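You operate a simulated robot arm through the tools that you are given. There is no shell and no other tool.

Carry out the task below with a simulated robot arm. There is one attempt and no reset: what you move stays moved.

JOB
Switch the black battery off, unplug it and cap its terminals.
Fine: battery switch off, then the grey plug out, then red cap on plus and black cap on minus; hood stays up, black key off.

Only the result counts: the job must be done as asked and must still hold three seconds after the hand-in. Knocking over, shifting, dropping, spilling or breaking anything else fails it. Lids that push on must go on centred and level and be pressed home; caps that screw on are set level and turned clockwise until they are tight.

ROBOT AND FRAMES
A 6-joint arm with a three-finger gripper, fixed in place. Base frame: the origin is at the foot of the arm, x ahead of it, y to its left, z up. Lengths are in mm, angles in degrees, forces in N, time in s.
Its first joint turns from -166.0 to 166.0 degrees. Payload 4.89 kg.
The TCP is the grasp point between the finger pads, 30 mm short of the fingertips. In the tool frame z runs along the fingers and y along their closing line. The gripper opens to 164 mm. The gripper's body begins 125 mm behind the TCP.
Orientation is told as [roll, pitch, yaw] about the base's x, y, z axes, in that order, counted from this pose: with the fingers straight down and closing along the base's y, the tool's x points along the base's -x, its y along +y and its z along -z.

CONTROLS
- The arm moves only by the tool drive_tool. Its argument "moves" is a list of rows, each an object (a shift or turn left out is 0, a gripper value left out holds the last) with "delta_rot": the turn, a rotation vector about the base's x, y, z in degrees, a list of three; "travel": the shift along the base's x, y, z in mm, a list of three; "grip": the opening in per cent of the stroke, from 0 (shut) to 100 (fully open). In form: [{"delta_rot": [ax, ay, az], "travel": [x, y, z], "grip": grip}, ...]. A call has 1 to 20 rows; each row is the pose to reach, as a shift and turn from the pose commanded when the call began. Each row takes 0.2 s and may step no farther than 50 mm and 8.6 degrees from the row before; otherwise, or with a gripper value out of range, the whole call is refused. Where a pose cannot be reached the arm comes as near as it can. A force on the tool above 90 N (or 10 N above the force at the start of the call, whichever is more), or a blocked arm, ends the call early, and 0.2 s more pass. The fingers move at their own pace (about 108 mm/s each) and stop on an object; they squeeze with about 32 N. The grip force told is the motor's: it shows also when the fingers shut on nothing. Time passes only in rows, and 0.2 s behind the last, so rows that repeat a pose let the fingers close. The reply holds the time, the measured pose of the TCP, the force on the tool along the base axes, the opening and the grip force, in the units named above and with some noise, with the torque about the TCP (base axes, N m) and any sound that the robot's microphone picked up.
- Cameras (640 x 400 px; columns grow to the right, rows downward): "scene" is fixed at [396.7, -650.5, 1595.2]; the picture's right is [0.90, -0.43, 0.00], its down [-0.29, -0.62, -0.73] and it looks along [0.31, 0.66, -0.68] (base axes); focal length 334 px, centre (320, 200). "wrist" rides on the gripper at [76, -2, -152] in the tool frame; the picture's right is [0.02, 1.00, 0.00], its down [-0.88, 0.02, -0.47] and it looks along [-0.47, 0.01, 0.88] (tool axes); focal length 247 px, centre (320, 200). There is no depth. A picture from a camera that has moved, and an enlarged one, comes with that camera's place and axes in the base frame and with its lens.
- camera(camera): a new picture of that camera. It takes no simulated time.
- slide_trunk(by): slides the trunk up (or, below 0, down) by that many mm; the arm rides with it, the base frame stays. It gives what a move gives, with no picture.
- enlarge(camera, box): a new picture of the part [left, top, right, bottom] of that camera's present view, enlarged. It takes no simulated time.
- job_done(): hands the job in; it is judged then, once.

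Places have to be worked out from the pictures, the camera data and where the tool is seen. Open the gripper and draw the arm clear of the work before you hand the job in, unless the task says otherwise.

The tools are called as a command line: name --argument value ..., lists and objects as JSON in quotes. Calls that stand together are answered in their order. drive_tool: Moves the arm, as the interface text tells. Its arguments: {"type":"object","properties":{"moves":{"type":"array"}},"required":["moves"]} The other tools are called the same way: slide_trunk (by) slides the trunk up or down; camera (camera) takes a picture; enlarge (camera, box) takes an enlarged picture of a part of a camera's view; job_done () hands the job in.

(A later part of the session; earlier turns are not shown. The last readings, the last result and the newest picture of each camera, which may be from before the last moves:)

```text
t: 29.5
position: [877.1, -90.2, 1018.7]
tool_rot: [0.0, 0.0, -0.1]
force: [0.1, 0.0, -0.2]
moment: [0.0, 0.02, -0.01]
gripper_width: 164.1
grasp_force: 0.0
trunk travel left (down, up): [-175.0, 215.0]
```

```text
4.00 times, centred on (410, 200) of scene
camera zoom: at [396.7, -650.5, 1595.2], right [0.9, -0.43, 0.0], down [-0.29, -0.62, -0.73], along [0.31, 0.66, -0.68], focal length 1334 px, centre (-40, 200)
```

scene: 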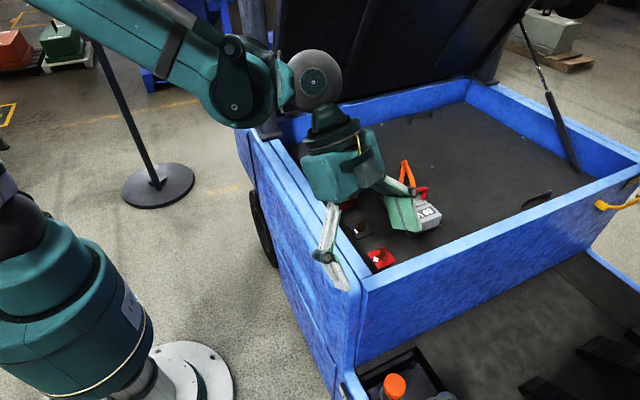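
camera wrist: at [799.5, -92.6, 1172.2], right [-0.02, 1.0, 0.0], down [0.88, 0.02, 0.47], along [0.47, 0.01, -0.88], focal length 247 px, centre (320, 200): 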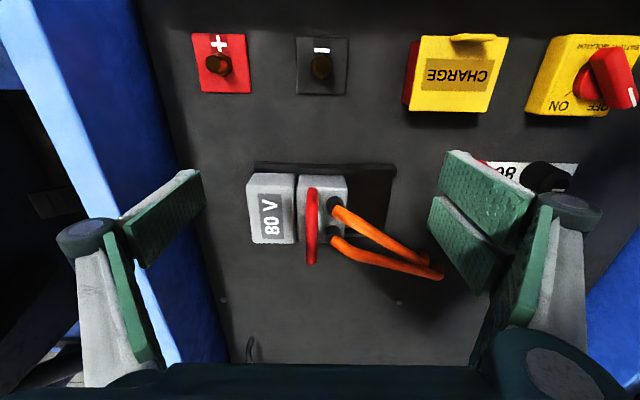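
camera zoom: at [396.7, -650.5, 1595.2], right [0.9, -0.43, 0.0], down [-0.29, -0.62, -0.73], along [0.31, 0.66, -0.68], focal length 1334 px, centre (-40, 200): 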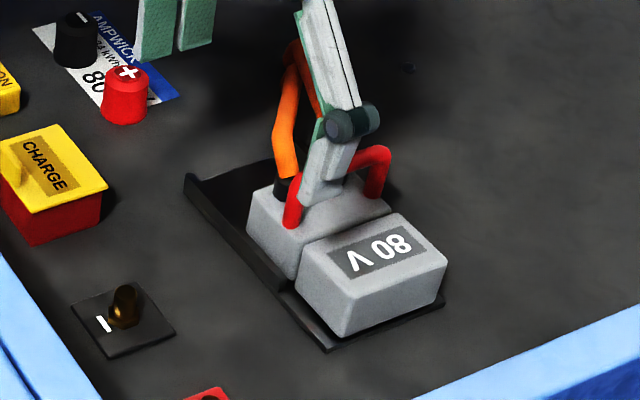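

The red bow spans along x, with its top near z≈925 and y≈-98; the cable boots are close on its +y side. I move over it at a safe height with a narrow opening to check alignment.

drive_tool --moves '[{"travel": [25, -2, -5], "grip": 20}, {"travel": [50, -5, -15], "grip": 20}, {"travel": [75, -8, -30], "grip": 20}, {"travel": [88, -8.5, -45], "grip": 20}, {"travel": [88, -8.5, -50], "grip": 20}]'

camera --camera "wrist"

enlarge --camera "wrist" --box '[260, 120, 380, 240]'

enlarge --camera "scene" --box '[370, 150, 450, 230]'

```text
t: 30.7
position: [964.6, -98.3, 967.9]
tool_rot: [-0.1, -0.1, 0.0]
force: [0.4, 0.1, 0.3]
moment: [0.04, 0.08, -0.01]
gripper_width: 32.8
grasp_force: 0.1
trunk travel left (down, up): [-175.0, 215.0]
```

```text
taken
camera wrist: at [887.8, -100.7, 1122.1], right [-0.02, 1.0, 0.0], down [0.88, 0.02, 0.47], along [0.47, 0.01, -0.88], focal length 247 px, centre (320, 200)
```

wrist: 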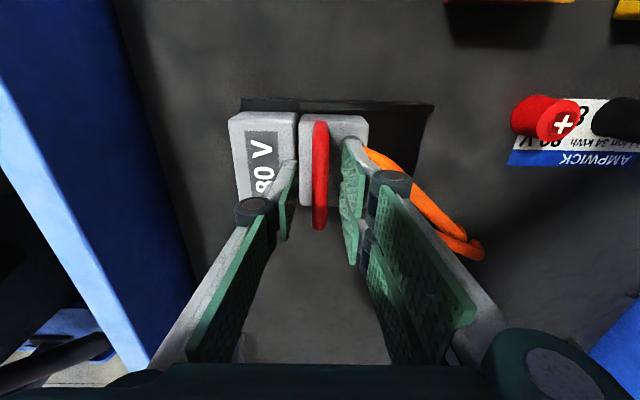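

```text
3.33 times, centred on (320, 180) of wrist
camera zoom: at [887.8, -100.7, 1122.1], right [-0.02, 1.0, 0.0], down [0.88, 0.02, 0.47], along [0.47, 0.01, -0.88], focal length 823 px, centre (320, 267)
```

zoom: 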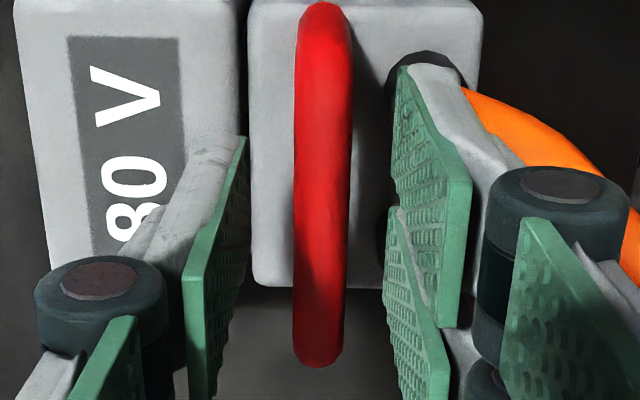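

```text
5.00 times, centred on (410, 190) of scene
camera zoom: at [396.7, -650.5, 1595.2], right [0.9, -0.43, 0.0], down [-0.29, -0.62, -0.73], along [0.31, 0.66, -0.68], focal length 1667 px, centre (-130, 250)
```

zoom: 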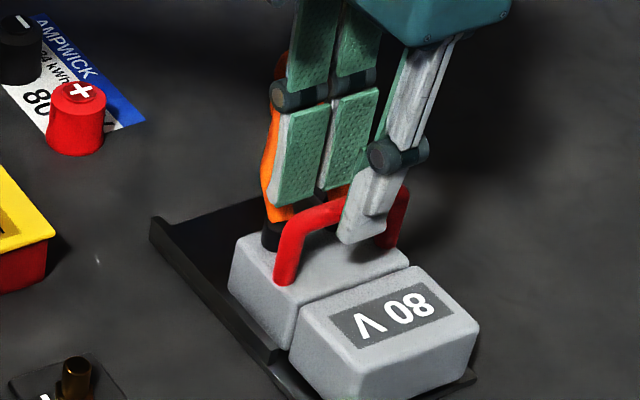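

The bow is centred between the fingers. I descend with force watch and close on it.

drive_tool --moves '[{"travel": [4, 0, -10], "grip": 20}, {"travel": [4, 0, -20], "grip": 20}, {"travel": [4, 0, -28], "grip": 20}]'

enlarge --camera "scene" --box '[370, 150, 450, 230]'

camera --camera "wrist"

```text
t: 31.5
position: [968.8, -99.7, 939.7]
tool_rot: [0.0, 0.1, 0.1]
force: [0.1, 0.2, 0.2]
moment: [0.02, -0.03, 0.01]
gripper_width: 32.9
grasp_force: 0.0
trunk travel left (down, up): [-175.0, 215.0]
```

```text
5.00 times, centred on (410, 190) of scene
camera zoom: at [396.7, -650.5, 1595.2], right [0.9, -0.43, 0.0], down [-0.29, -0.62, -0.73], along [0.31, 0.66, -0.68], focal length 1667 px, centre (-130, 250)
```

zoom: 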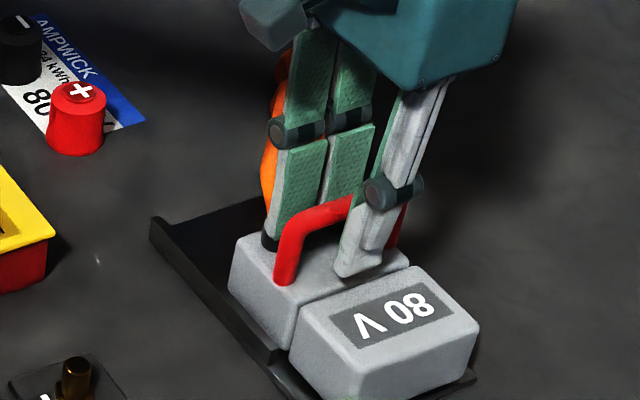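

```text
taken
camera wrist: at [891.8, -100.8, 1094.0], right [-0.02, 1.0, 0.0], down [0.88, 0.02, 0.47], along [0.47, 0.01, -0.88], focal length 247 px, centre (320, 200)
```

wrist: 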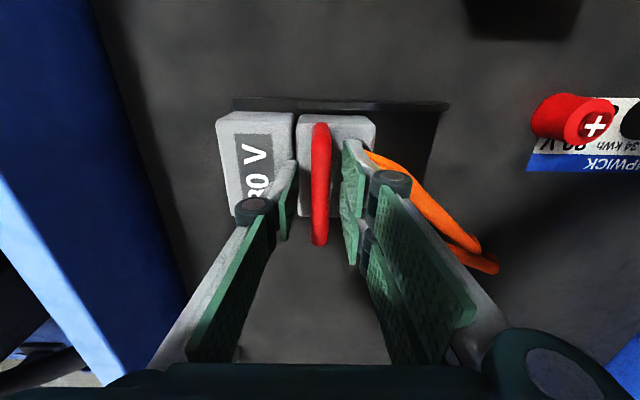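

The pads bracket the bow's top bar. I close the gripper.

drive_tool --moves '[{"travel": [0, 0, -2], "grip": 0}, {"travel": [0, 0, -2], "grip": 0}, {"travel": [0, 0, -2], "grip": 0}]'

enlarge --camera "scene" --box '[370, 150, 450, 230]'

```text
t: 32.3
position: [969.0, -99.2, 940.8]
tool_rot: [0.0, -0.2, 0.0]
force: [16.7, 5.2, 29.3]
moment: [0.73, 0.24, -0.72]
gripper_width: 12.5
grasp_force: 44.8
trunk travel left (down, up): [-175.0, 215.0]
```

```text
5.00 times, centred on (410, 190) of scene
camera zoom: at [396.7, -650.5, 1595.2], right [0.9, -0.43, 0.0], down [-0.29, -0.62, -0.73], along [0.31, 0.66, -0.68], focal length 1667 px, centre (-130, 250)
```

zoom: 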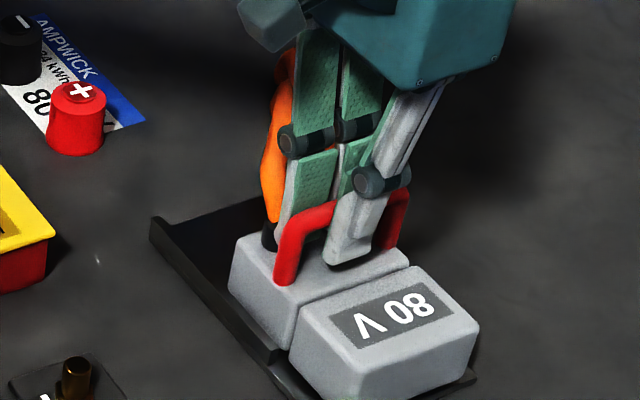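

Gripped (12.5 mm). I ease up 2 mm to relieve the vertical force.

drive_tool --moves '[{"travel": [-0.5, 0, 2], "grip": 0}, {"travel": [-0.5, 0, 2], "grip": 0}]'

```text
t: 32.9
position: [968.4, -98.5, 940.1]
tool_rot: [0.0, 0.0, 0.0]
force: [19.2, 7.1, 1.6]
moment: [0.41, -1.97, -0.71]
gripper_width: 12.5
grasp_force: 44.5
trunk travel left (down, up): [-175.0, 215.0]
```

Vertical force is gone. Now I pull the plug along +y, away from the 80 V block, in small steps.

drive_tool --moves '[{"travel": [0, 3, 0]}, {"travel": [0, 6, 0]}, {"travel": [0, 10, 0]}, {"travel": [0, 15, 0]}]'

camera --camera "wrist"

enlarge --camera "scene" --box '[370, 150, 450, 230]'

```text
t: 33.9
position: [968.5, -82.9, 939.6]
tool_rot: [0.0, 0.1, 0.0]
force: [19.1, -2.8, -7.0]
moment: [0.57, -0.65, -0.68]
gripper_width: 12.3
grasp_force: 45.0
trunk travel left (down, up): [-175.0, 215.0]
```

```text
taken
camera wrist: at [891.9, -85.1, 1093.3], right [-0.02, 1.0, 0.0], down [0.88, 0.02, 0.47], along [0.47, 0.01, -0.88], focal length 247 px, centre (320, 200)
```

wrist: 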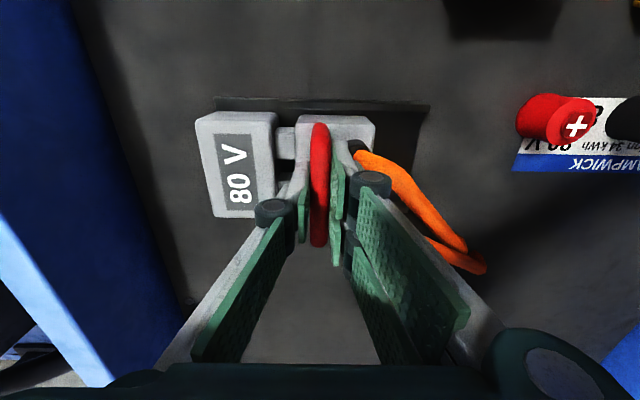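

```text
5.00 times, centred on (410, 190) of scene
camera zoom: at [396.7, -650.5, 1595.2], right [0.9, -0.43, 0.0], down [-0.29, -0.62, -0.73], along [0.31, 0.66, -0.68], focal length 1667 px, centre (-130, 250)
```

zoom: 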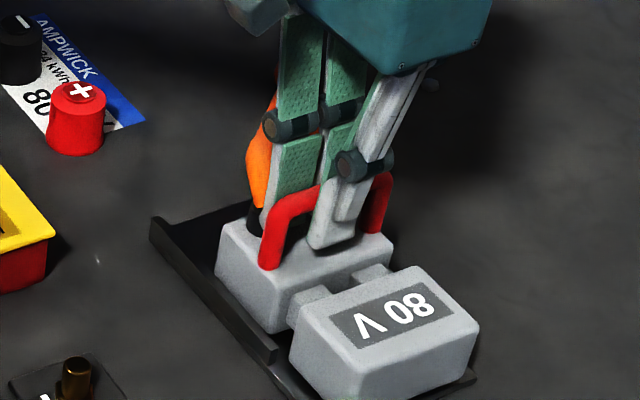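

The plug slides out along +y. I keep pulling until fully out.

drive_tool --moves '[{"travel": [0, 6, 0]}, {"travel": [0, 12, 0]}, {"travel": [0, 18, 0]}, {"travel": [0, 24, 0]}]'

camera --camera "wrist"

enlarge --camera "scene" --box '[370, 150, 450, 230]'

```text
t: 34.9
position: [968.8, -59.4, 939.5]
tool_rot: [0.0, 0.0, -0.1]
force: [22.2, -4.3, -2.3]
moment: [0.44, 0.06, -0.6]
gripper_width: 12.2
grasp_force: 45.1
trunk travel left (down, up): [-175.0, 215.0]
```

```text
taken
camera wrist: at [891.8, -61.2, 1093.3], right [-0.02, 1.0, 0.0], down [0.88, 0.02, 0.47], along [0.47, 0.01, -0.88], focal length 247 px, centre (320, 200)
```

wrist: 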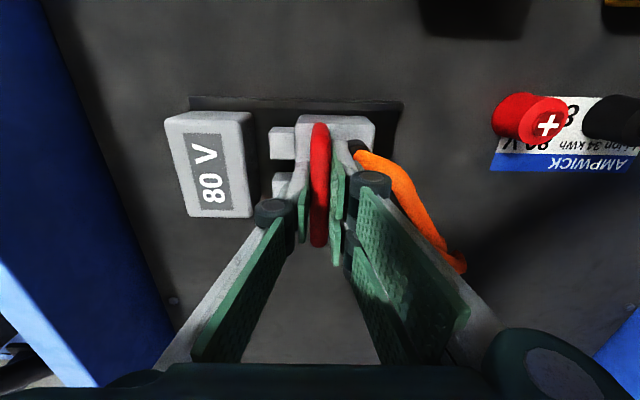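

```text
5.00 times, centred on (410, 190) of scene
camera zoom: at [396.7, -650.5, 1595.2], right [0.9, -0.43, 0.0], down [-0.29, -0.62, -0.73], along [0.31, 0.66, -0.68], focal length 1667 px, centre (-130, 250)
```

zoom: 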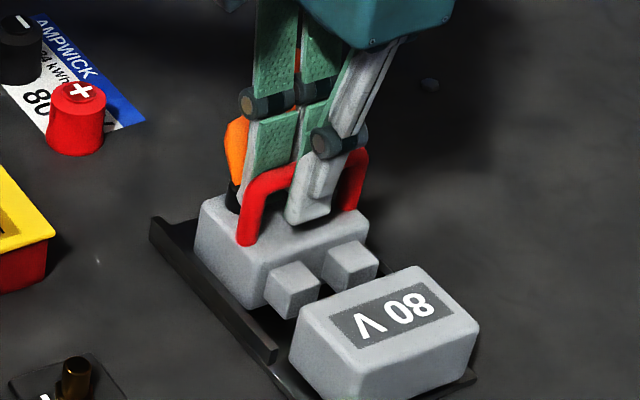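

The prongs have cleared the block. I pull another 12 mm for margin, then release and rise.

drive_tool --moves '[{"travel": [0, 5, 0]}, {"travel": [0, 9, 0]}, {"travel": [0, 12, 0]}, {"travel": [0, 12, 0]}]'

drive_tool --moves '[{"grip": 12}, {"grip": 12}, {"grip": 12}, {"travel": [0, 0, 10]}, {"travel": [0, 0, 30]}, {"travel": [-10, 0, 60]}, {"travel": [-30, 0, 80]}]'

camera --camera "wrist"

enlarge --camera "scene" --box '[340, 130, 460, 230]'

```text
t: 35.9
position: [969.7, -53.1, 939.8]
tool_rot: [-0.1, 0.1, -0.2]
force: [25.8, -63.3, -2.4]
moment: [-0.04, -0.44, 0.11]
gripper_width: 12.4
grasp_force: 45.6
trunk travel left (down, up): [-175.0, 215.0]
```

```text
t: 37.5
position: [939.7, -46.7, 1020.1]
tool_rot: [0.0, 0.0, 0.0]
force: [1.3, 0.4, -2.0]
moment: [0.05, 0.22, 0.0]
gripper_width: 19.7
grasp_force: 0.0
trunk travel left (down, up): [-175.0, 215.0]
```

```text
taken
camera wrist: at [862.3, -49.4, 1173.7], right [-0.02, 1.0, 0.0], down [0.88, 0.02, 0.47], along [0.47, 0.01, -0.88], focal length 247 px, centre (320, 200)
```

wrist: 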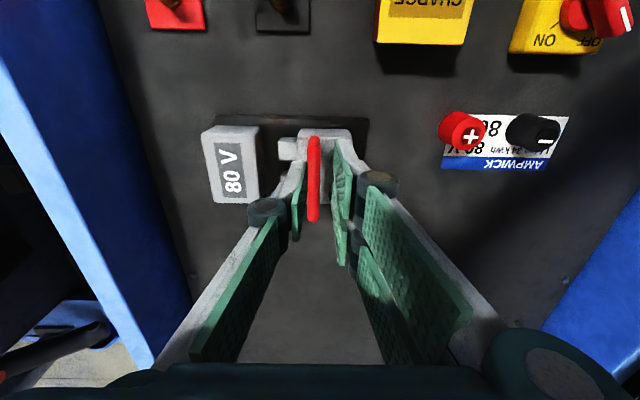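

```text
4.00 times, centred on (400, 180) of scene
camera zoom: at [396.7, -650.5, 1595.2], right [0.9, -0.43, 0.0], down [-0.29, -0.62, -0.73], along [0.31, 0.66, -0.68], focal length 1334 px, centre (0, 280)
```

zoom: 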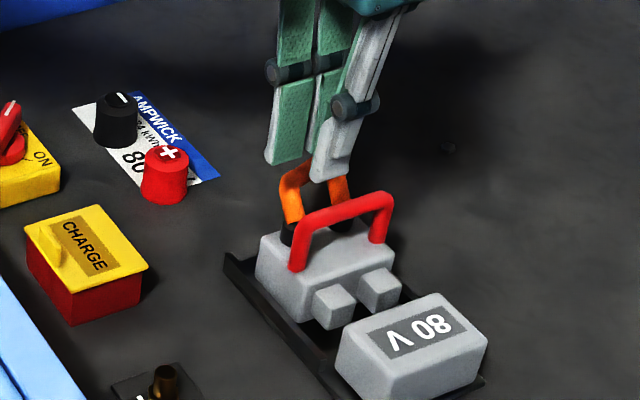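

The plug is out and at rest. Now I go to look at the caps closely.

drive_tool --moves '[{"travel": [-10, 35, 0], "grip": 100}, {"travel": [-20, 75, 0], "grip": 100}, {"travel": [-30, 115, 0], "grip": 100}, {"travel": [-45, 155, 0], "grip": 100}, {"travel": [-60, 190, -10], "grip": 100}, {"travel": [-75, 212, -20], "grip": 100}]'

camera --camera "wrist"

enlarge --camera "wrist" --box '[240, 150, 400, 250]'

enlarge --camera "scene" --box '[340, 145, 390, 185]'

enlarge --camera "scene" --box '[345, 210, 405, 280]'

```text
t: 38.9
position: [864.1, 164.3, 999.2]
tool_rot: [0.1, 0.0, 0.0]
force: [0.6, -0.7, 0.2]
moment: [0.03, 0.05, -0.01]
gripper_width: 163.8
grasp_force: 0.1
trunk travel left (down, up): [-175.0, 215.0]
```

```text
taken
camera wrist: at [786.1, 162.8, 1153.6], right [-0.02, 1.0, 0.0], down [0.88, 0.02, 0.47], along [0.47, 0.01, -0.88], focal length 247 px, centre (320, 200)
```

wrist: 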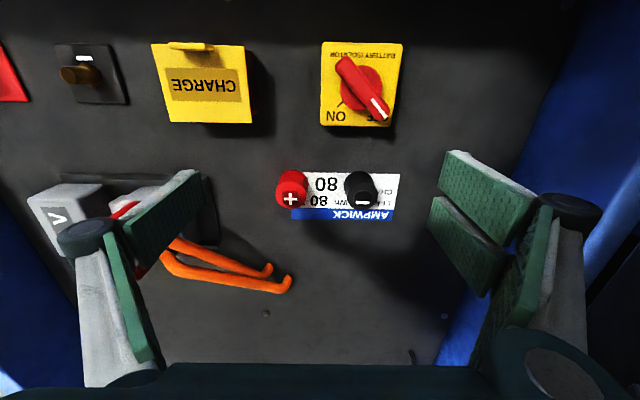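

```text
4.00 times, centred on (320, 200) of wrist
camera zoom: at [786.1, 162.8, 1153.6], right [-0.02, 1.0, 0.0], down [0.88, 0.02, 0.47], along [0.47, 0.01, -0.88], focal length 988 px, centre (320, 200)
```

zoom: 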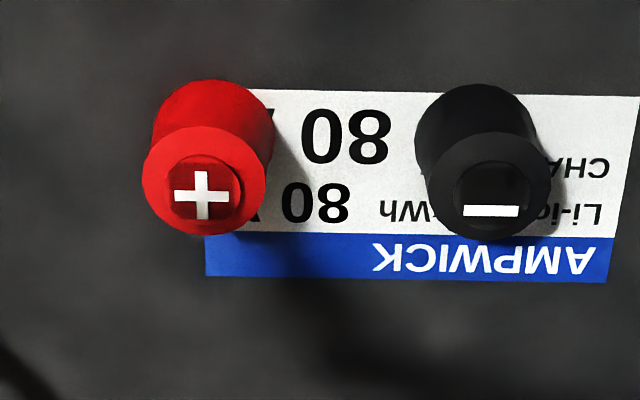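

```text
10.00 times, centred on (365, 165) of scene
camera zoom: at [396.7, -650.5, 1595.2], right [0.9, -0.43, 0.0], down [-0.29, -0.62, -0.73], along [0.31, 0.66, -0.68], focal length 3335 px, centre (-130, 550)
```

zoom: 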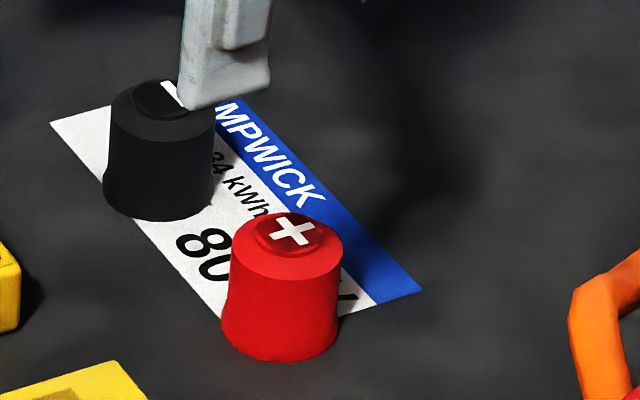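

```text
5.71 times, centred on (375, 245) of scene
camera zoom: at [396.7, -650.5, 1595.2], right [0.9, -0.43, 0.0], down [-0.29, -0.62, -0.73], along [0.31, 0.66, -0.68], focal length 1906 px, centre (6, -57)
```

zoom: 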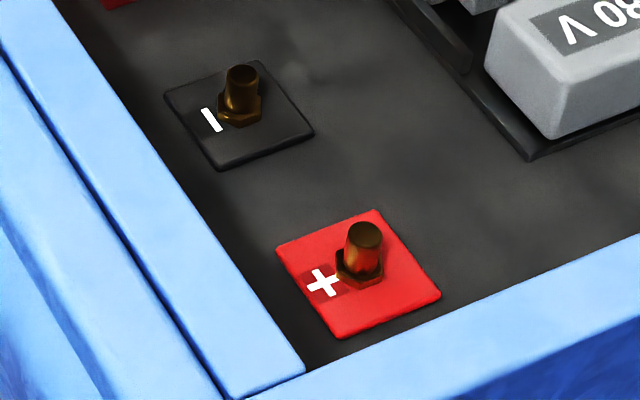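

The caps are push-on boots about 40 mm across and 40 mm high; I place the red one at (925.5,130.5) with its top near z=886. I move above it with the jaw partly open and check.

drive_tool --moves '[{"travel": [20, -10, 0], "grip": 42}, {"travel": [40, -20, -10], "grip": 42}, {"travel": [61, -34, -30], "grip": 42}, {"travel": [61, -34, -50], "grip": 42}, {"travel": [61, -34, -50], "grip": 42}]'

camera --camera "wrist"

enlarge --camera "scene" --box '[325, 135, 405, 195]'

```text
t: 40.1
position: [924.7, 129.7, 950.9]
tool_rot: [0.0, -0.1, 0.0]
force: [-0.2, -0.6, 0.1]
moment: [0.02, 0.03, 0.0]
gripper_width: 68.8
grasp_force: 0.1
trunk travel left (down, up): [-175.0, 215.0]
```

```text
taken
camera wrist: at [847.6, 128.2, 1103.9], right [-0.02, 1.0, 0.0], down [0.88, 0.02, 0.47], along [0.47, 0.01, -0.88], focal length 247 px, centre (320, 200)
```

wrist: 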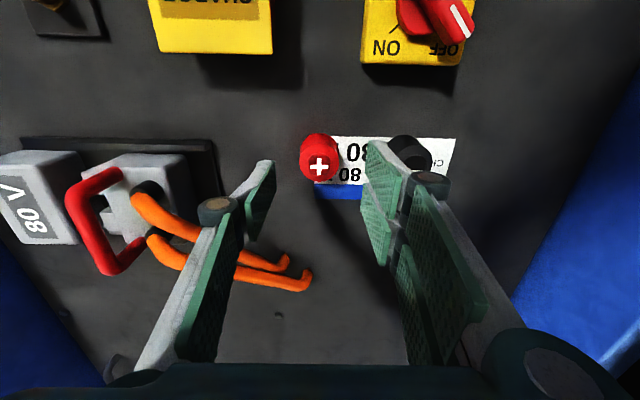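

```text
6.67 times, centred on (365, 165) of scene
camera zoom: at [396.7, -650.5, 1595.2], right [0.9, -0.43, 0.0], down [-0.29, -0.62, -0.73], along [0.31, 0.66, -0.68], focal length 2223 px, centre (20, 433)
```

zoom: 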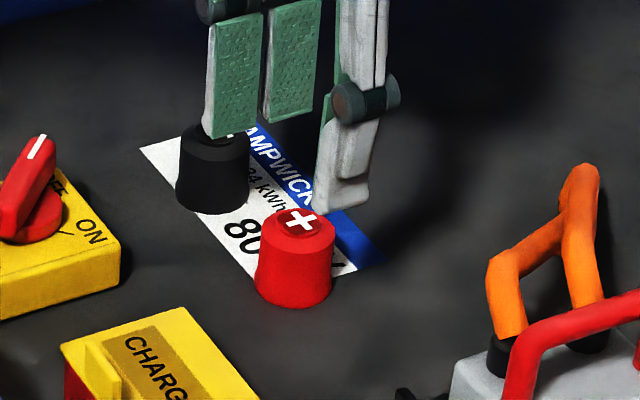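

Well aligned. I descend around the red cap and look again before closing.

drive_tool --moves '[{"travel": [1, -0.5, -15]}, {"travel": [1, -0.5, -35]}, {"travel": [1, -0.5, -50]}, {"travel": [1, -0.5, -60]}]'

camera --camera "wrist"

enlarge --camera "scene" --box '[325, 135, 405, 195]'

```text
t: 41.1
position: [926.0, 129.9, 890.0]
tool_rot: [0.1, 0.0, 0.1]
force: [0.2, -0.5, -0.4]
moment: [0.0, -0.01, -0.01]
gripper_width: 68.5
grasp_force: 0.1
trunk travel left (down, up): [-175.0, 215.0]
```

```text
taken
camera wrist: at [848.3, 127.9, 1043.9], right [-0.02, 1.0, 0.0], down [0.88, 0.02, 0.47], along [0.47, 0.01, -0.88], focal length 247 px, centre (320, 200)
```

wrist: 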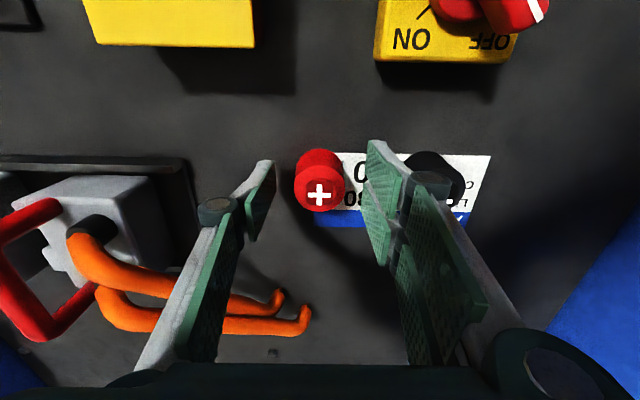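

```text
6.67 times, centred on (365, 165) of scene
camera zoom: at [396.7, -650.5, 1595.2], right [0.9, -0.43, 0.0], down [-0.29, -0.62, -0.73], along [0.31, 0.66, -0.68], focal length 2223 px, centre (20, 433)
```

zoom: 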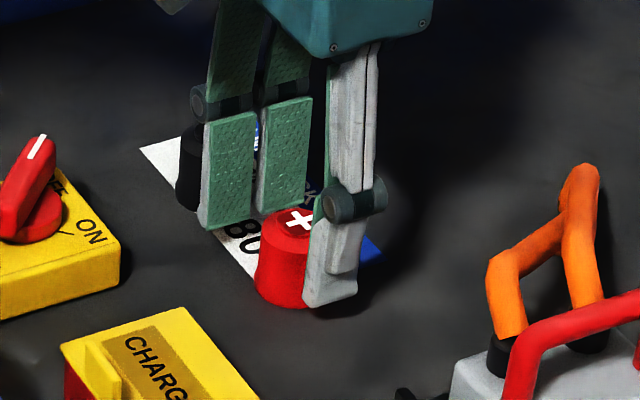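

The red cap is between the pads. I close on it.

drive_tool --moves '[{"travel": [-0.5, -0.5, 1], "grip": 30}, {"travel": [-0.5, -0.5, 1], "grip": 20}, {"travel": [-0.5, -0.5, 1], "grip": 10}, {"travel": [-0.5, -0.5, 1], "grip": 10}, {"travel": [-0.5, -0.5, 1], "grip": 10}]'

camera --camera "wrist"

enlarge --camera "scene" --box '[325, 135, 405, 195]'

```text
t: 42.3
position: [924.1, 128.9, 892.5]
tool_rot: [0.0, 0.0, 0.1]
force: [-0.1, -0.2, 0.7]
moment: [0.0, -0.01, -0.01]
gripper_width: 38.5
grasp_force: 32.0
trunk travel left (down, up): [-175.0, 215.0]
```

```text
taken
camera wrist: at [847.6, 127.3, 1045.2], right [-0.02, 1.0, 0.0], down [0.88, 0.02, 0.47], along [0.47, 0.01, -0.88], focal length 247 px, centre (320, 200)
```

wrist: 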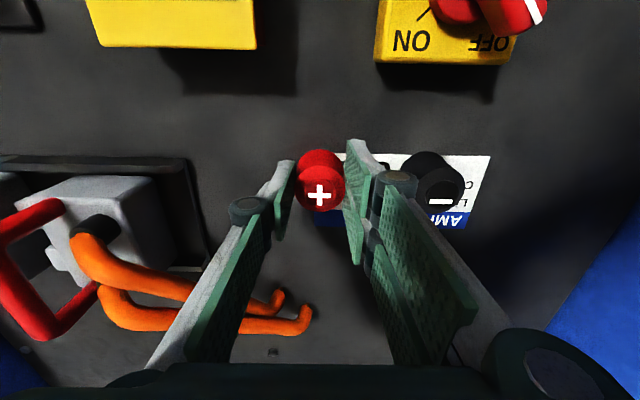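

```text
6.67 times, centred on (365, 165) of scene
camera zoom: at [396.7, -650.5, 1595.2], right [0.9, -0.43, 0.0], down [-0.29, -0.62, -0.73], along [0.31, 0.66, -0.68], focal length 2223 px, centre (20, 433)
```

zoom: 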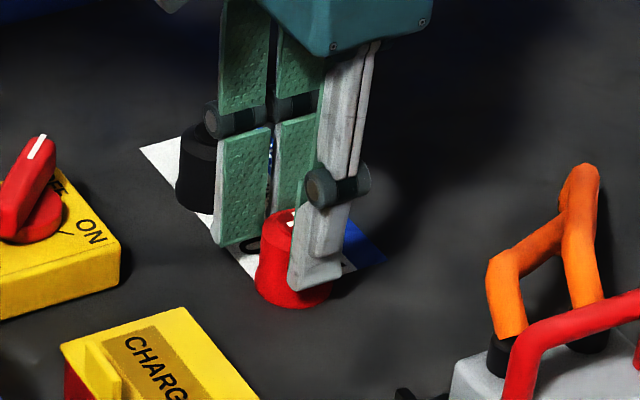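

The red cap is held (38.5 mm). I lift it straight up and carry it towards the studs, stopping at a view point to locate them.

drive_tool --moves '[{"travel": [0, 0, 15], "grip": 10}, {"travel": [0, 0, 40], "grip": 10}, {"travel": [0, 0, 70], "grip": 10}, {"travel": [-10, -5, 95], "grip": 10}, {"travel": [-35, -35, 95], "grip": 10}, {"travel": [-55, -75, 95], "grip": 10}, {"travel": [-62, -120, 95], "grip": 10}, {"travel": [-62, -165, 95], "grip": 10}, {"travel": [-62, -200, 95], "grip": 10}, {"travel": [-62, -220, 95], "grip": 10}, {"travel": [-62, -220, 95], "grip": 10}]'

camera --camera "wrist"

enlarge --camera "wrist" --box '[180, 40, 380, 165]'

camera --camera "scene"

```text
t: 44.7
position: [863.0, -91.7, 985.7]
tool_rot: [-0.1, 0.1, 0.0]
force: [-0.2, -0.3, -1.0]
moment: [0.05, 0.0, 0.0]
gripper_width: 38.3
grasp_force: 31.2
trunk travel left (down, up): [-175.0, 215.0]
```

```text
taken
camera wrist: at [785.8, -93.1, 1139.6], right [-0.02, 1.0, 0.0], down [0.88, 0.02, 0.47], along [0.47, 0.01, -0.88], focal length 247 px, centre (320, 200)
```

wrist: 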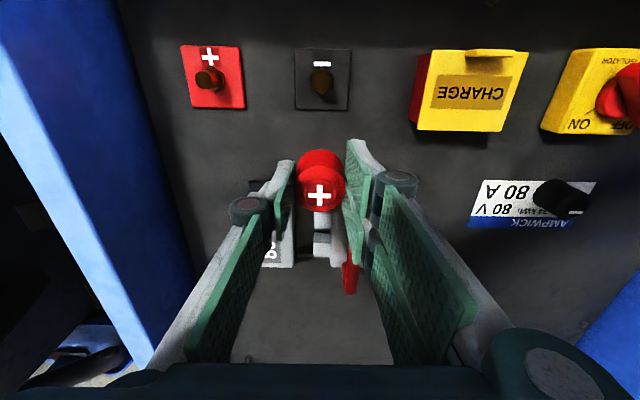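

```text
3.20 times, centred on (280, 102) of wrist
camera zoom: at [785.8, -93.1, 1139.6], right [-0.02, 1.0, 0.0], down [0.88, 0.02, 0.47], along [0.47, 0.01, -0.88], focal length 790 px, centre (448, 512)
```

zoom: 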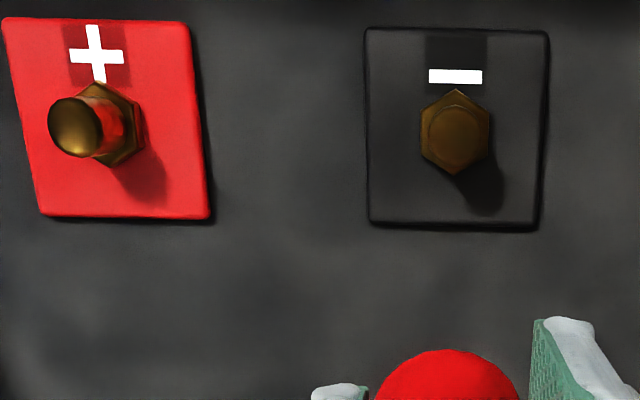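

```text
taken
```

scene: 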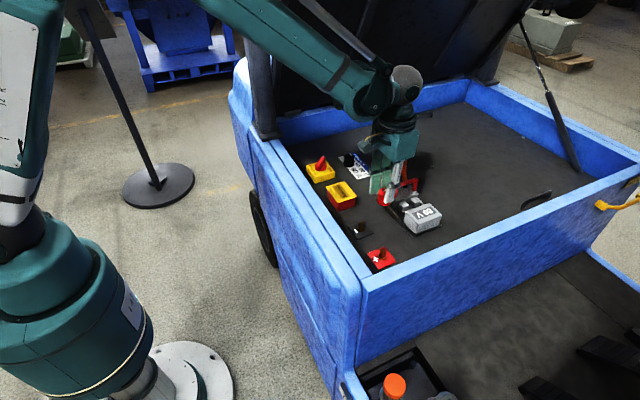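

The minus stud sits almost under the camera: I compute it at about (798.5,-90.5). I shift to view the plus stud likewise from straight above.

drive_tool --moves '[{"travel": [0, -40, 0], "grip": 10}, {"travel": [0, -80, 0], "grip": 10}, {"travel": [0, -114, 0], "grip": 10}, {"travel": [0, -114, 0], "grip": 10}]'

enlarge --camera "wrist" --box '[240, 40, 440, 165]'

camera --camera "wrist"

enlarge --camera "scene" --box '[340, 160, 440, 280]'

```text
t: 45.7
position: [863.0, -203.9, 985.6]
tool_rot: [0.1, -0.1, -0.1]
force: [0.0, 0.1, -0.1]
moment: [0.04, 0.02, 0.01]
gripper_width: 38.1
grasp_force: 32.5
trunk travel left (down, up): [-175.0, 215.0]
```

```text
3.20 times, centred on (340, 102) of wrist
camera zoom: at [785.5, -206.1, 1140.1], right [-0.02, 1.0, 0.0], down [0.88, 0.02, 0.47], along [0.47, 0.01, -0.88], focal length 790 px, centre (256, 512)
```

zoom: 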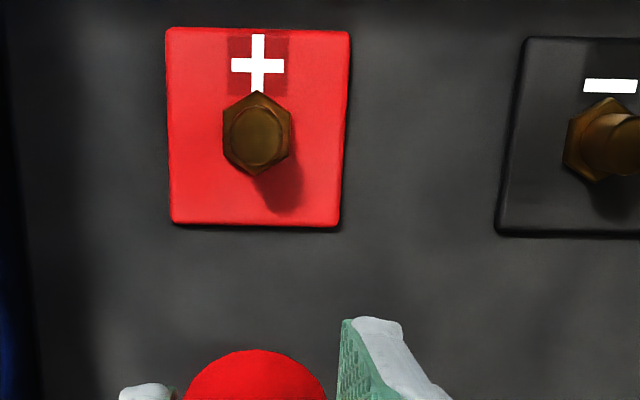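

```text
taken
camera wrist: at [785.5, -206.1, 1140.1], right [-0.02, 1.0, 0.0], down [0.88, 0.02, 0.47], along [0.47, 0.01, -0.88], focal length 247 px, centre (320, 200)
```

wrist: 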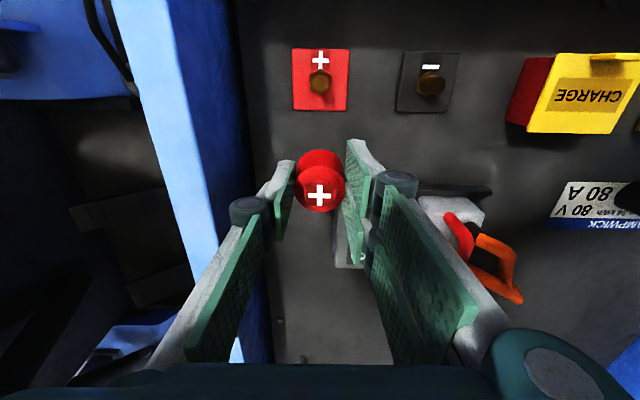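

```text
3.33 times, centred on (390, 220) of scene
camera zoom: at [396.7, -650.5, 1595.2], right [0.9, -0.43, 0.0], down [-0.29, -0.62, -0.73], along [0.31, 0.66, -0.68], focal length 1112 px, centre (87, 133)
```

zoom: 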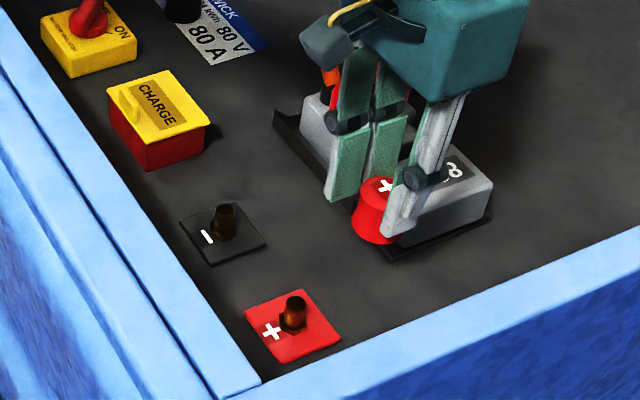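

I now measure where the cap sits relative to the tool in the same camera.

enlarge --camera "wrist" --box '[280, 140, 360, 220]'

enlarge --camera "scene" --box '[375, 195, 435, 245]'

```text
5.00 times, centred on (320, 180) of wrist
camera zoom: at [785.5, -206.1, 1140.1], right [-0.02, 1.0, 0.0], down [0.88, 0.02, 0.47], along [0.47, 0.01, -0.88], focal length 1235 px, centre (320, 300)
```

zoom: 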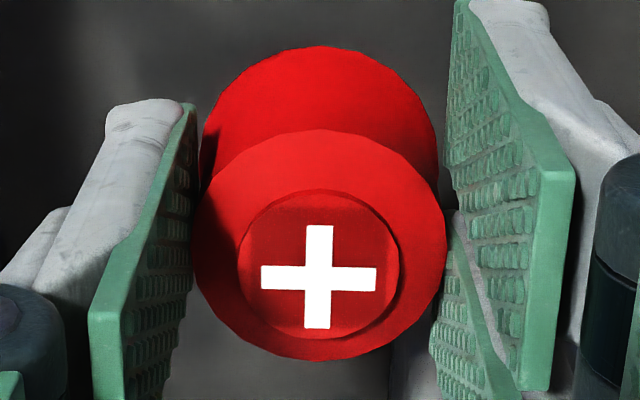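

```text
8.00 times, centred on (405, 220) of scene
camera zoom: at [396.7, -650.5, 1595.2], right [0.9, -0.43, 0.0], down [-0.29, -0.62, -0.73], along [0.31, 0.66, -0.68], focal length 2668 px, centre (-360, 40)
```

zoom: 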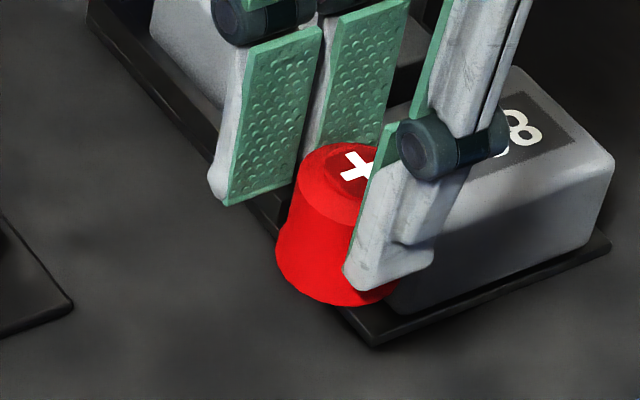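

In the wrist camera's frame the cap is at (863.6,-204.3) and the plus stud at (798.5,-205.4), so I shift by (-65,-1) and lower to just above the stud.

drive_tool --moves '[{"travel": [-30, -0.5, 0], "grip": 10}, {"travel": [-65, -1.1, 0], "grip": 10}, {"travel": [-65, -1.1, -15], "grip": 10}, {"travel": [-65, -1.1, -40], "grip": 10}, {"travel": [-65, -1.1, -40], "grip": 10}]'

camera --camera "wrist"

enlarge --camera "scene" --box '[350, 220, 410, 280]'

enlarge --camera "wrist" --box '[280, 100, 360, 220]'

```text
t: 46.9
position: [798.1, -204.6, 946.7]
tool_rot: [0.0, 0.0, 0.0]
force: [0.8, 0.0, -0.8]
moment: [0.03, -0.01, 0.01]
gripper_width: 38.3
grasp_force: 31.6
trunk travel left (down, up): [-175.0, 215.0]
```

```text
taken
camera wrist: at [720.7, -207.4, 1099.6], right [-0.02, 1.0, 0.0], down [0.88, 0.02, 0.47], along [0.47, 0.01, -0.88], focal length 247 px, centre (320, 200)
```

wrist: 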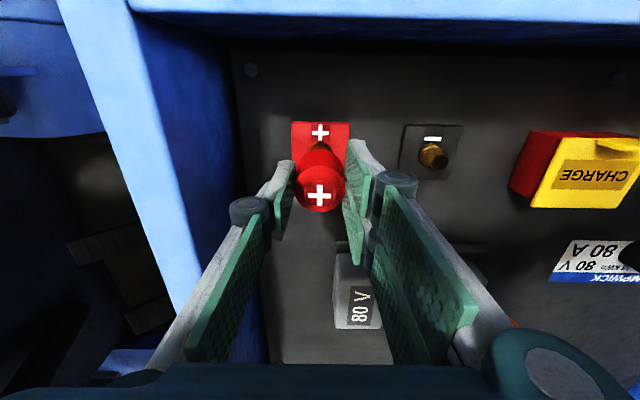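

```text
6.67 times, centred on (380, 250) of scene
camera zoom: at [396.7, -650.5, 1595.2], right [0.9, -0.43, 0.0], down [-0.29, -0.62, -0.73], along [0.31, 0.66, -0.68], focal length 2223 px, centre (-80, -133)
```

zoom: 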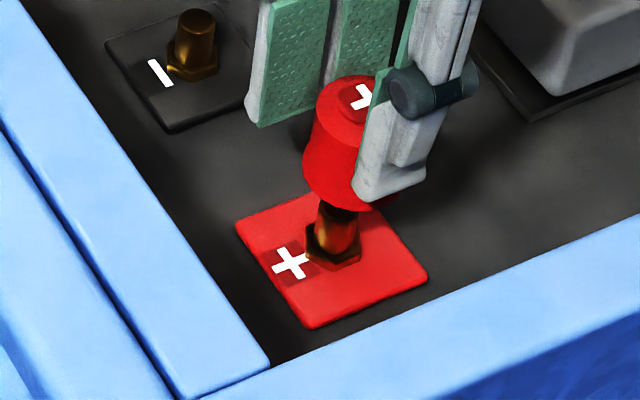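

```text
3.33 times, centred on (320, 160) of wrist
camera zoom: at [720.7, -207.4, 1099.6], right [-0.02, 1.0, 0.0], down [0.88, 0.02, 0.47], along [0.47, 0.01, -0.88], focal length 823 px, centre (320, 333)
```

zoom: 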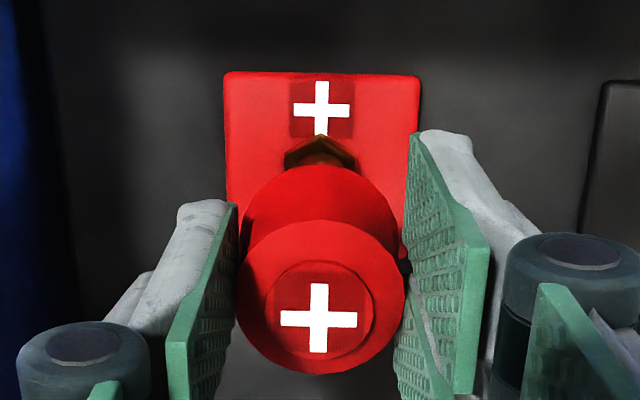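

enlarge --camera "scene" --box '[370, 228, 400, 262]'

```text
11.76 times, centred on (385, 245) of scene
camera zoom: at [396.7, -650.5, 1595.2], right [0.9, -0.43, 0.0], down [-0.29, -0.62, -0.73], along [0.31, 0.66, -0.68], focal length 3923 px, centre (-445, -329)
```

zoom: 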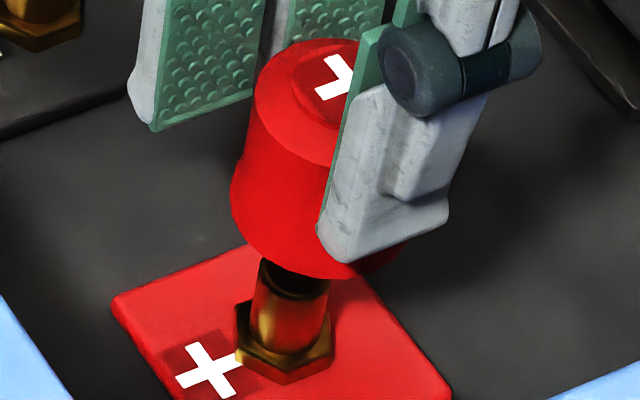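

Alignment is within about 1 mm; I nudge -0.7 mm in x and lower the cap onto the stud in small steps.

drive_tool --moves '[{"travel": [-0.7, 0.2, -8], "grip": 10}, {"travel": [-0.7, 0.2, -15], "grip": 10}, {"travel": [-0.7, 0.2, -20], "grip": 10}, {"travel": [-0.7, 0.2, -24], "grip": 10}, {"travel": [-0.7, 0.2, -28], "grip": 10}, {"travel": [-0.7, 0.2, -32], "grip": 10}]'

enlarge --camera "scene" --box '[360, 220, 410, 275]'

```text
t: 48.3
position: [797.8, -204.9, 913.3]
tool_rot: [0.0, 0.0, 0.0]
force: [0.3, -0.4, 0.4]
moment: [0.01, 0.02, 0.03]
gripper_width: 37.9
grasp_force: 31.7
trunk travel left (down, up): [-175.0, 215.0]
```

```text
7.27 times, centred on (385, 248) of scene
camera zoom: at [396.7, -650.5, 1595.2], right [0.9, -0.43, 0.0], down [-0.29, -0.62, -0.73], along [0.31, 0.66, -0.68], focal length 2425 px, centre (-153, -146)
```

zoom: 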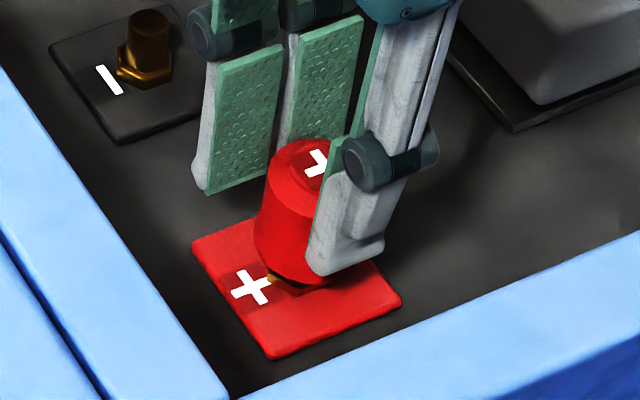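

The cap has gone over the stud without force. I continue down.

drive_tool --moves '[{"travel": [0, 0, -4], "grip": 10}, {"travel": [0, 0, -8], "grip": 10}, {"travel": [0, 0, -11], "grip": 10}, {"travel": [0, 0, -14], "grip": 10}, {"travel": [0, 0, -17], "grip": 10}]'

enlarge --camera "scene" --box '[360, 220, 410, 275]'

```text
t: 49.5
position: [796.8, -204.5, 897.7]
tool_rot: [0.0, 0.1, 0.0]
force: [0.1, -0.2, -0.2]
moment: [0.02, 0.01, 0.0]
gripper_width: 38.0
grasp_force: 32.3
trunk travel left (down, up): [-175.0, 215.0]
```

```text
7.27 times, centred on (385, 248) of scene
camera zoom: at [396.7, -650.5, 1595.2], right [0.9, -0.43, 0.0], down [-0.29, -0.62, -0.73], along [0.31, 0.66, -0.68], focal length 2425 px, centre (-153, -146)
```

zoom: 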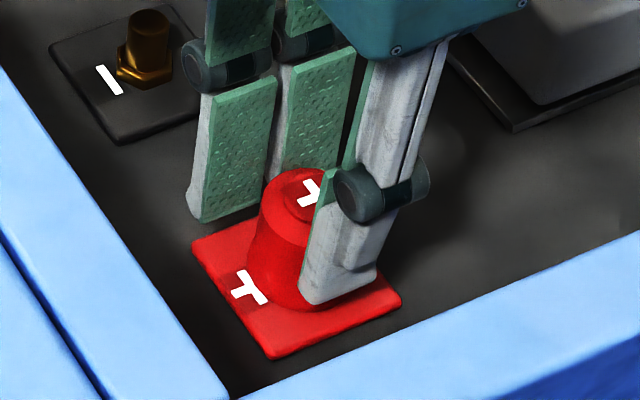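

Still no resistance, and the cap is nearly on the plate. I press further in fine steps.

drive_tool --moves '[{"travel": [0, 0, -1.5], "grip": 10}, {"travel": [0, 0, -3], "grip": 10}, {"travel": [0, 0, -4.5], "grip": 10}, {"travel": [0, 0, -6], "grip": 10}, {"travel": [0, 0, -6], "grip": 10}]'

enlarge --camera "scene" --box '[360, 220, 410, 275]'

enlarge --camera "wrist" --box '[260, 100, 380, 240]'

```text
t: 50.7
position: [797.3, -204.8, 892.9]
tool_rot: [0.0, -0.1, -0.1]
force: [0.9, -1.8, 29.2]
moment: [-0.04, -0.08, -0.01]
gripper_width: 38.0
grasp_force: 32.0
trunk travel left (down, up): [-175.0, 215.0]
```

```text
7.27 times, centred on (385, 248) of scene
camera zoom: at [396.7, -650.5, 1595.2], right [0.9, -0.43, 0.0], down [-0.29, -0.62, -0.73], along [0.31, 0.66, -0.68], focal length 2425 px, centre (-153, -146)
```

zoom: 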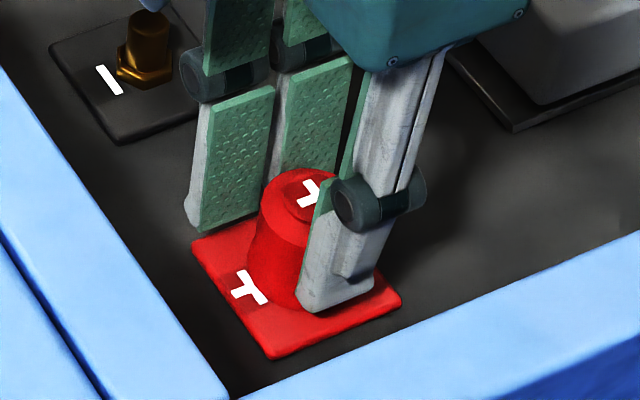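

```text
2.86 times, centred on (320, 170) of wrist
camera zoom: at [719.3, -207.2, 1046.1], right [-0.02, 1.0, 0.0], down [0.88, 0.02, 0.47], along [0.47, 0.01, -0.88], focal length 706 px, centre (320, 286)
```

zoom: 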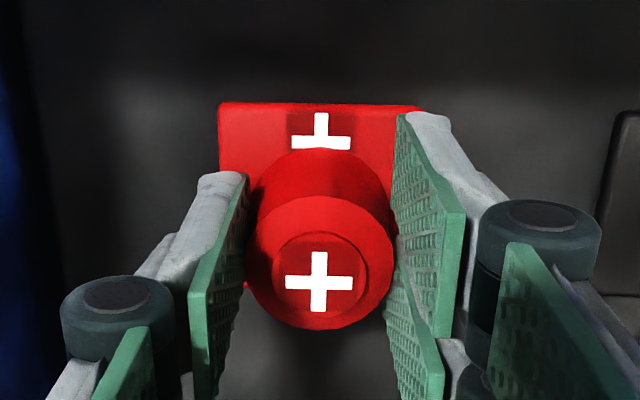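

The cap stopped with 29 N and the fingers began to slip, so I open, rise, close the fingers and press the cap home from above at its centre.

drive_tool --moves '[{"travel": [0, 0, 2], "grip": 30}, {"travel": [0, 0, 4], "grip": 45}, {"travel": [0, 0, 4], "grip": 45}, {"travel": [0, 0, 30], "grip": 45}, {"travel": [0, 0, 55], "grip": 45}, {"travel": [0, 0, 60], "grip": 0}, {"travel": [0, 0, 60], "grip": 0}, {"travel": [0, 0, 60], "grip": 0}]'

enlarge --camera "scene" --box '[350, 210, 410, 275]'

enlarge --camera "wrist" --box '[260, 80, 380, 240]'

```text
t: 52.5
position: [798.8, -204.7, 951.3]
tool_rot: [0.0, -0.1, 0.1]
force: [0.2, 0.4, 0.0]
moment: [-0.01, -0.06, 0.02]
gripper_width: 0.0
grasp_force: 31.6
trunk travel left (down, up): [-175.0, 215.0]
```

```text
6.15 times, centred on (380, 242) of scene
camera zoom: at [396.7, -650.5, 1595.2], right [0.9, -0.43, 0.0], down [-0.29, -0.62, -0.73], along [0.31, 0.66, -0.68], focal length 2052 px, centre (-49, -62)
```

zoom: 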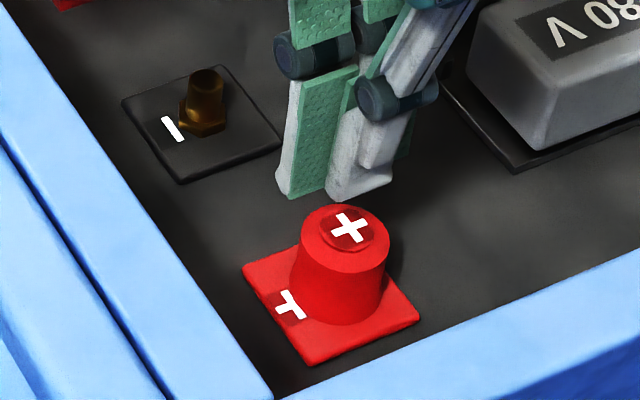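

```text
2.50 times, centred on (320, 160) of wrist
camera zoom: at [720.1, -207.3, 1105.0], right [-0.02, 1.0, 0.0], down [0.88, 0.02, 0.47], along [0.47, 0.01, -0.88], focal length 617 px, centre (320, 300)
```

zoom: 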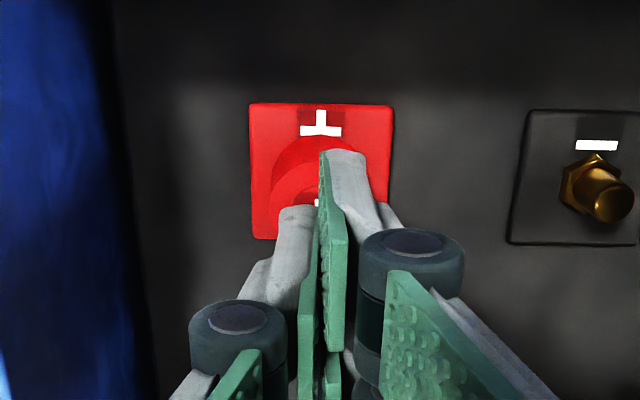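

The cap stands upright on the stud. I press down with the closed fingers until the force shows it is home.

drive_tool --moves '[{"travel": [-0.5, 0, -10], "grip": 0}, {"travel": [-0.5, 0, -20], "grip": 0}, {"travel": [-0.5, 0, -28], "grip": 0}, {"travel": [-0.5, 0, -32], "grip": 0}, {"travel": [-0.5, 0, -35], "grip": 0}, {"travel": [-0.5, 0, -38], "grip": 0}, {"travel": [-0.5, 0, -41], "grip": 0}, {"travel": [-0.5, 0, -44], "grip": 0}]'

enlarge --camera "scene" --box '[350, 210, 410, 275]'

```text
t: 54.3
position: [797.9, -206.4, 914.0]
tool_rot: [0.0, -0.3, 0.0]
force: [-5.4, 2.9, 67.6]
moment: [0.12, 0.16, 0.01]
gripper_width: 5.8
grasp_force: 31.8
trunk travel left (down, up): [-175.0, 215.0]
stopped in row 8: the force on the tool passed its limit at 102 N (the readings are from after the stop); the commanded pose is now the measured one
```

```text
6.15 times, centred on (380, 242) of scene
camera zoom: at [396.7, -650.5, 1595.2], right [0.9, -0.43, 0.0], down [-0.29, -0.62, -0.73], along [0.31, 0.66, -0.68], focal length 2052 px, centre (-49, -62)
```

zoom: 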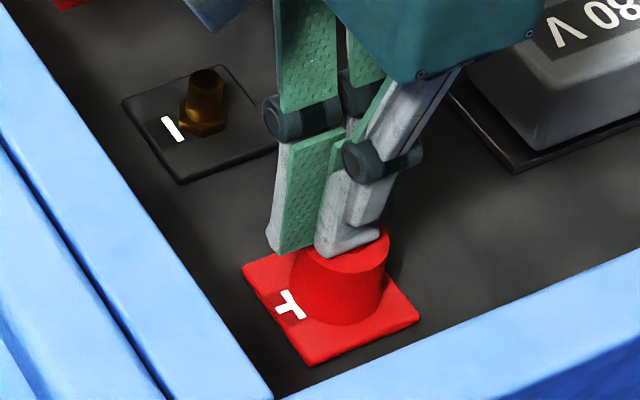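

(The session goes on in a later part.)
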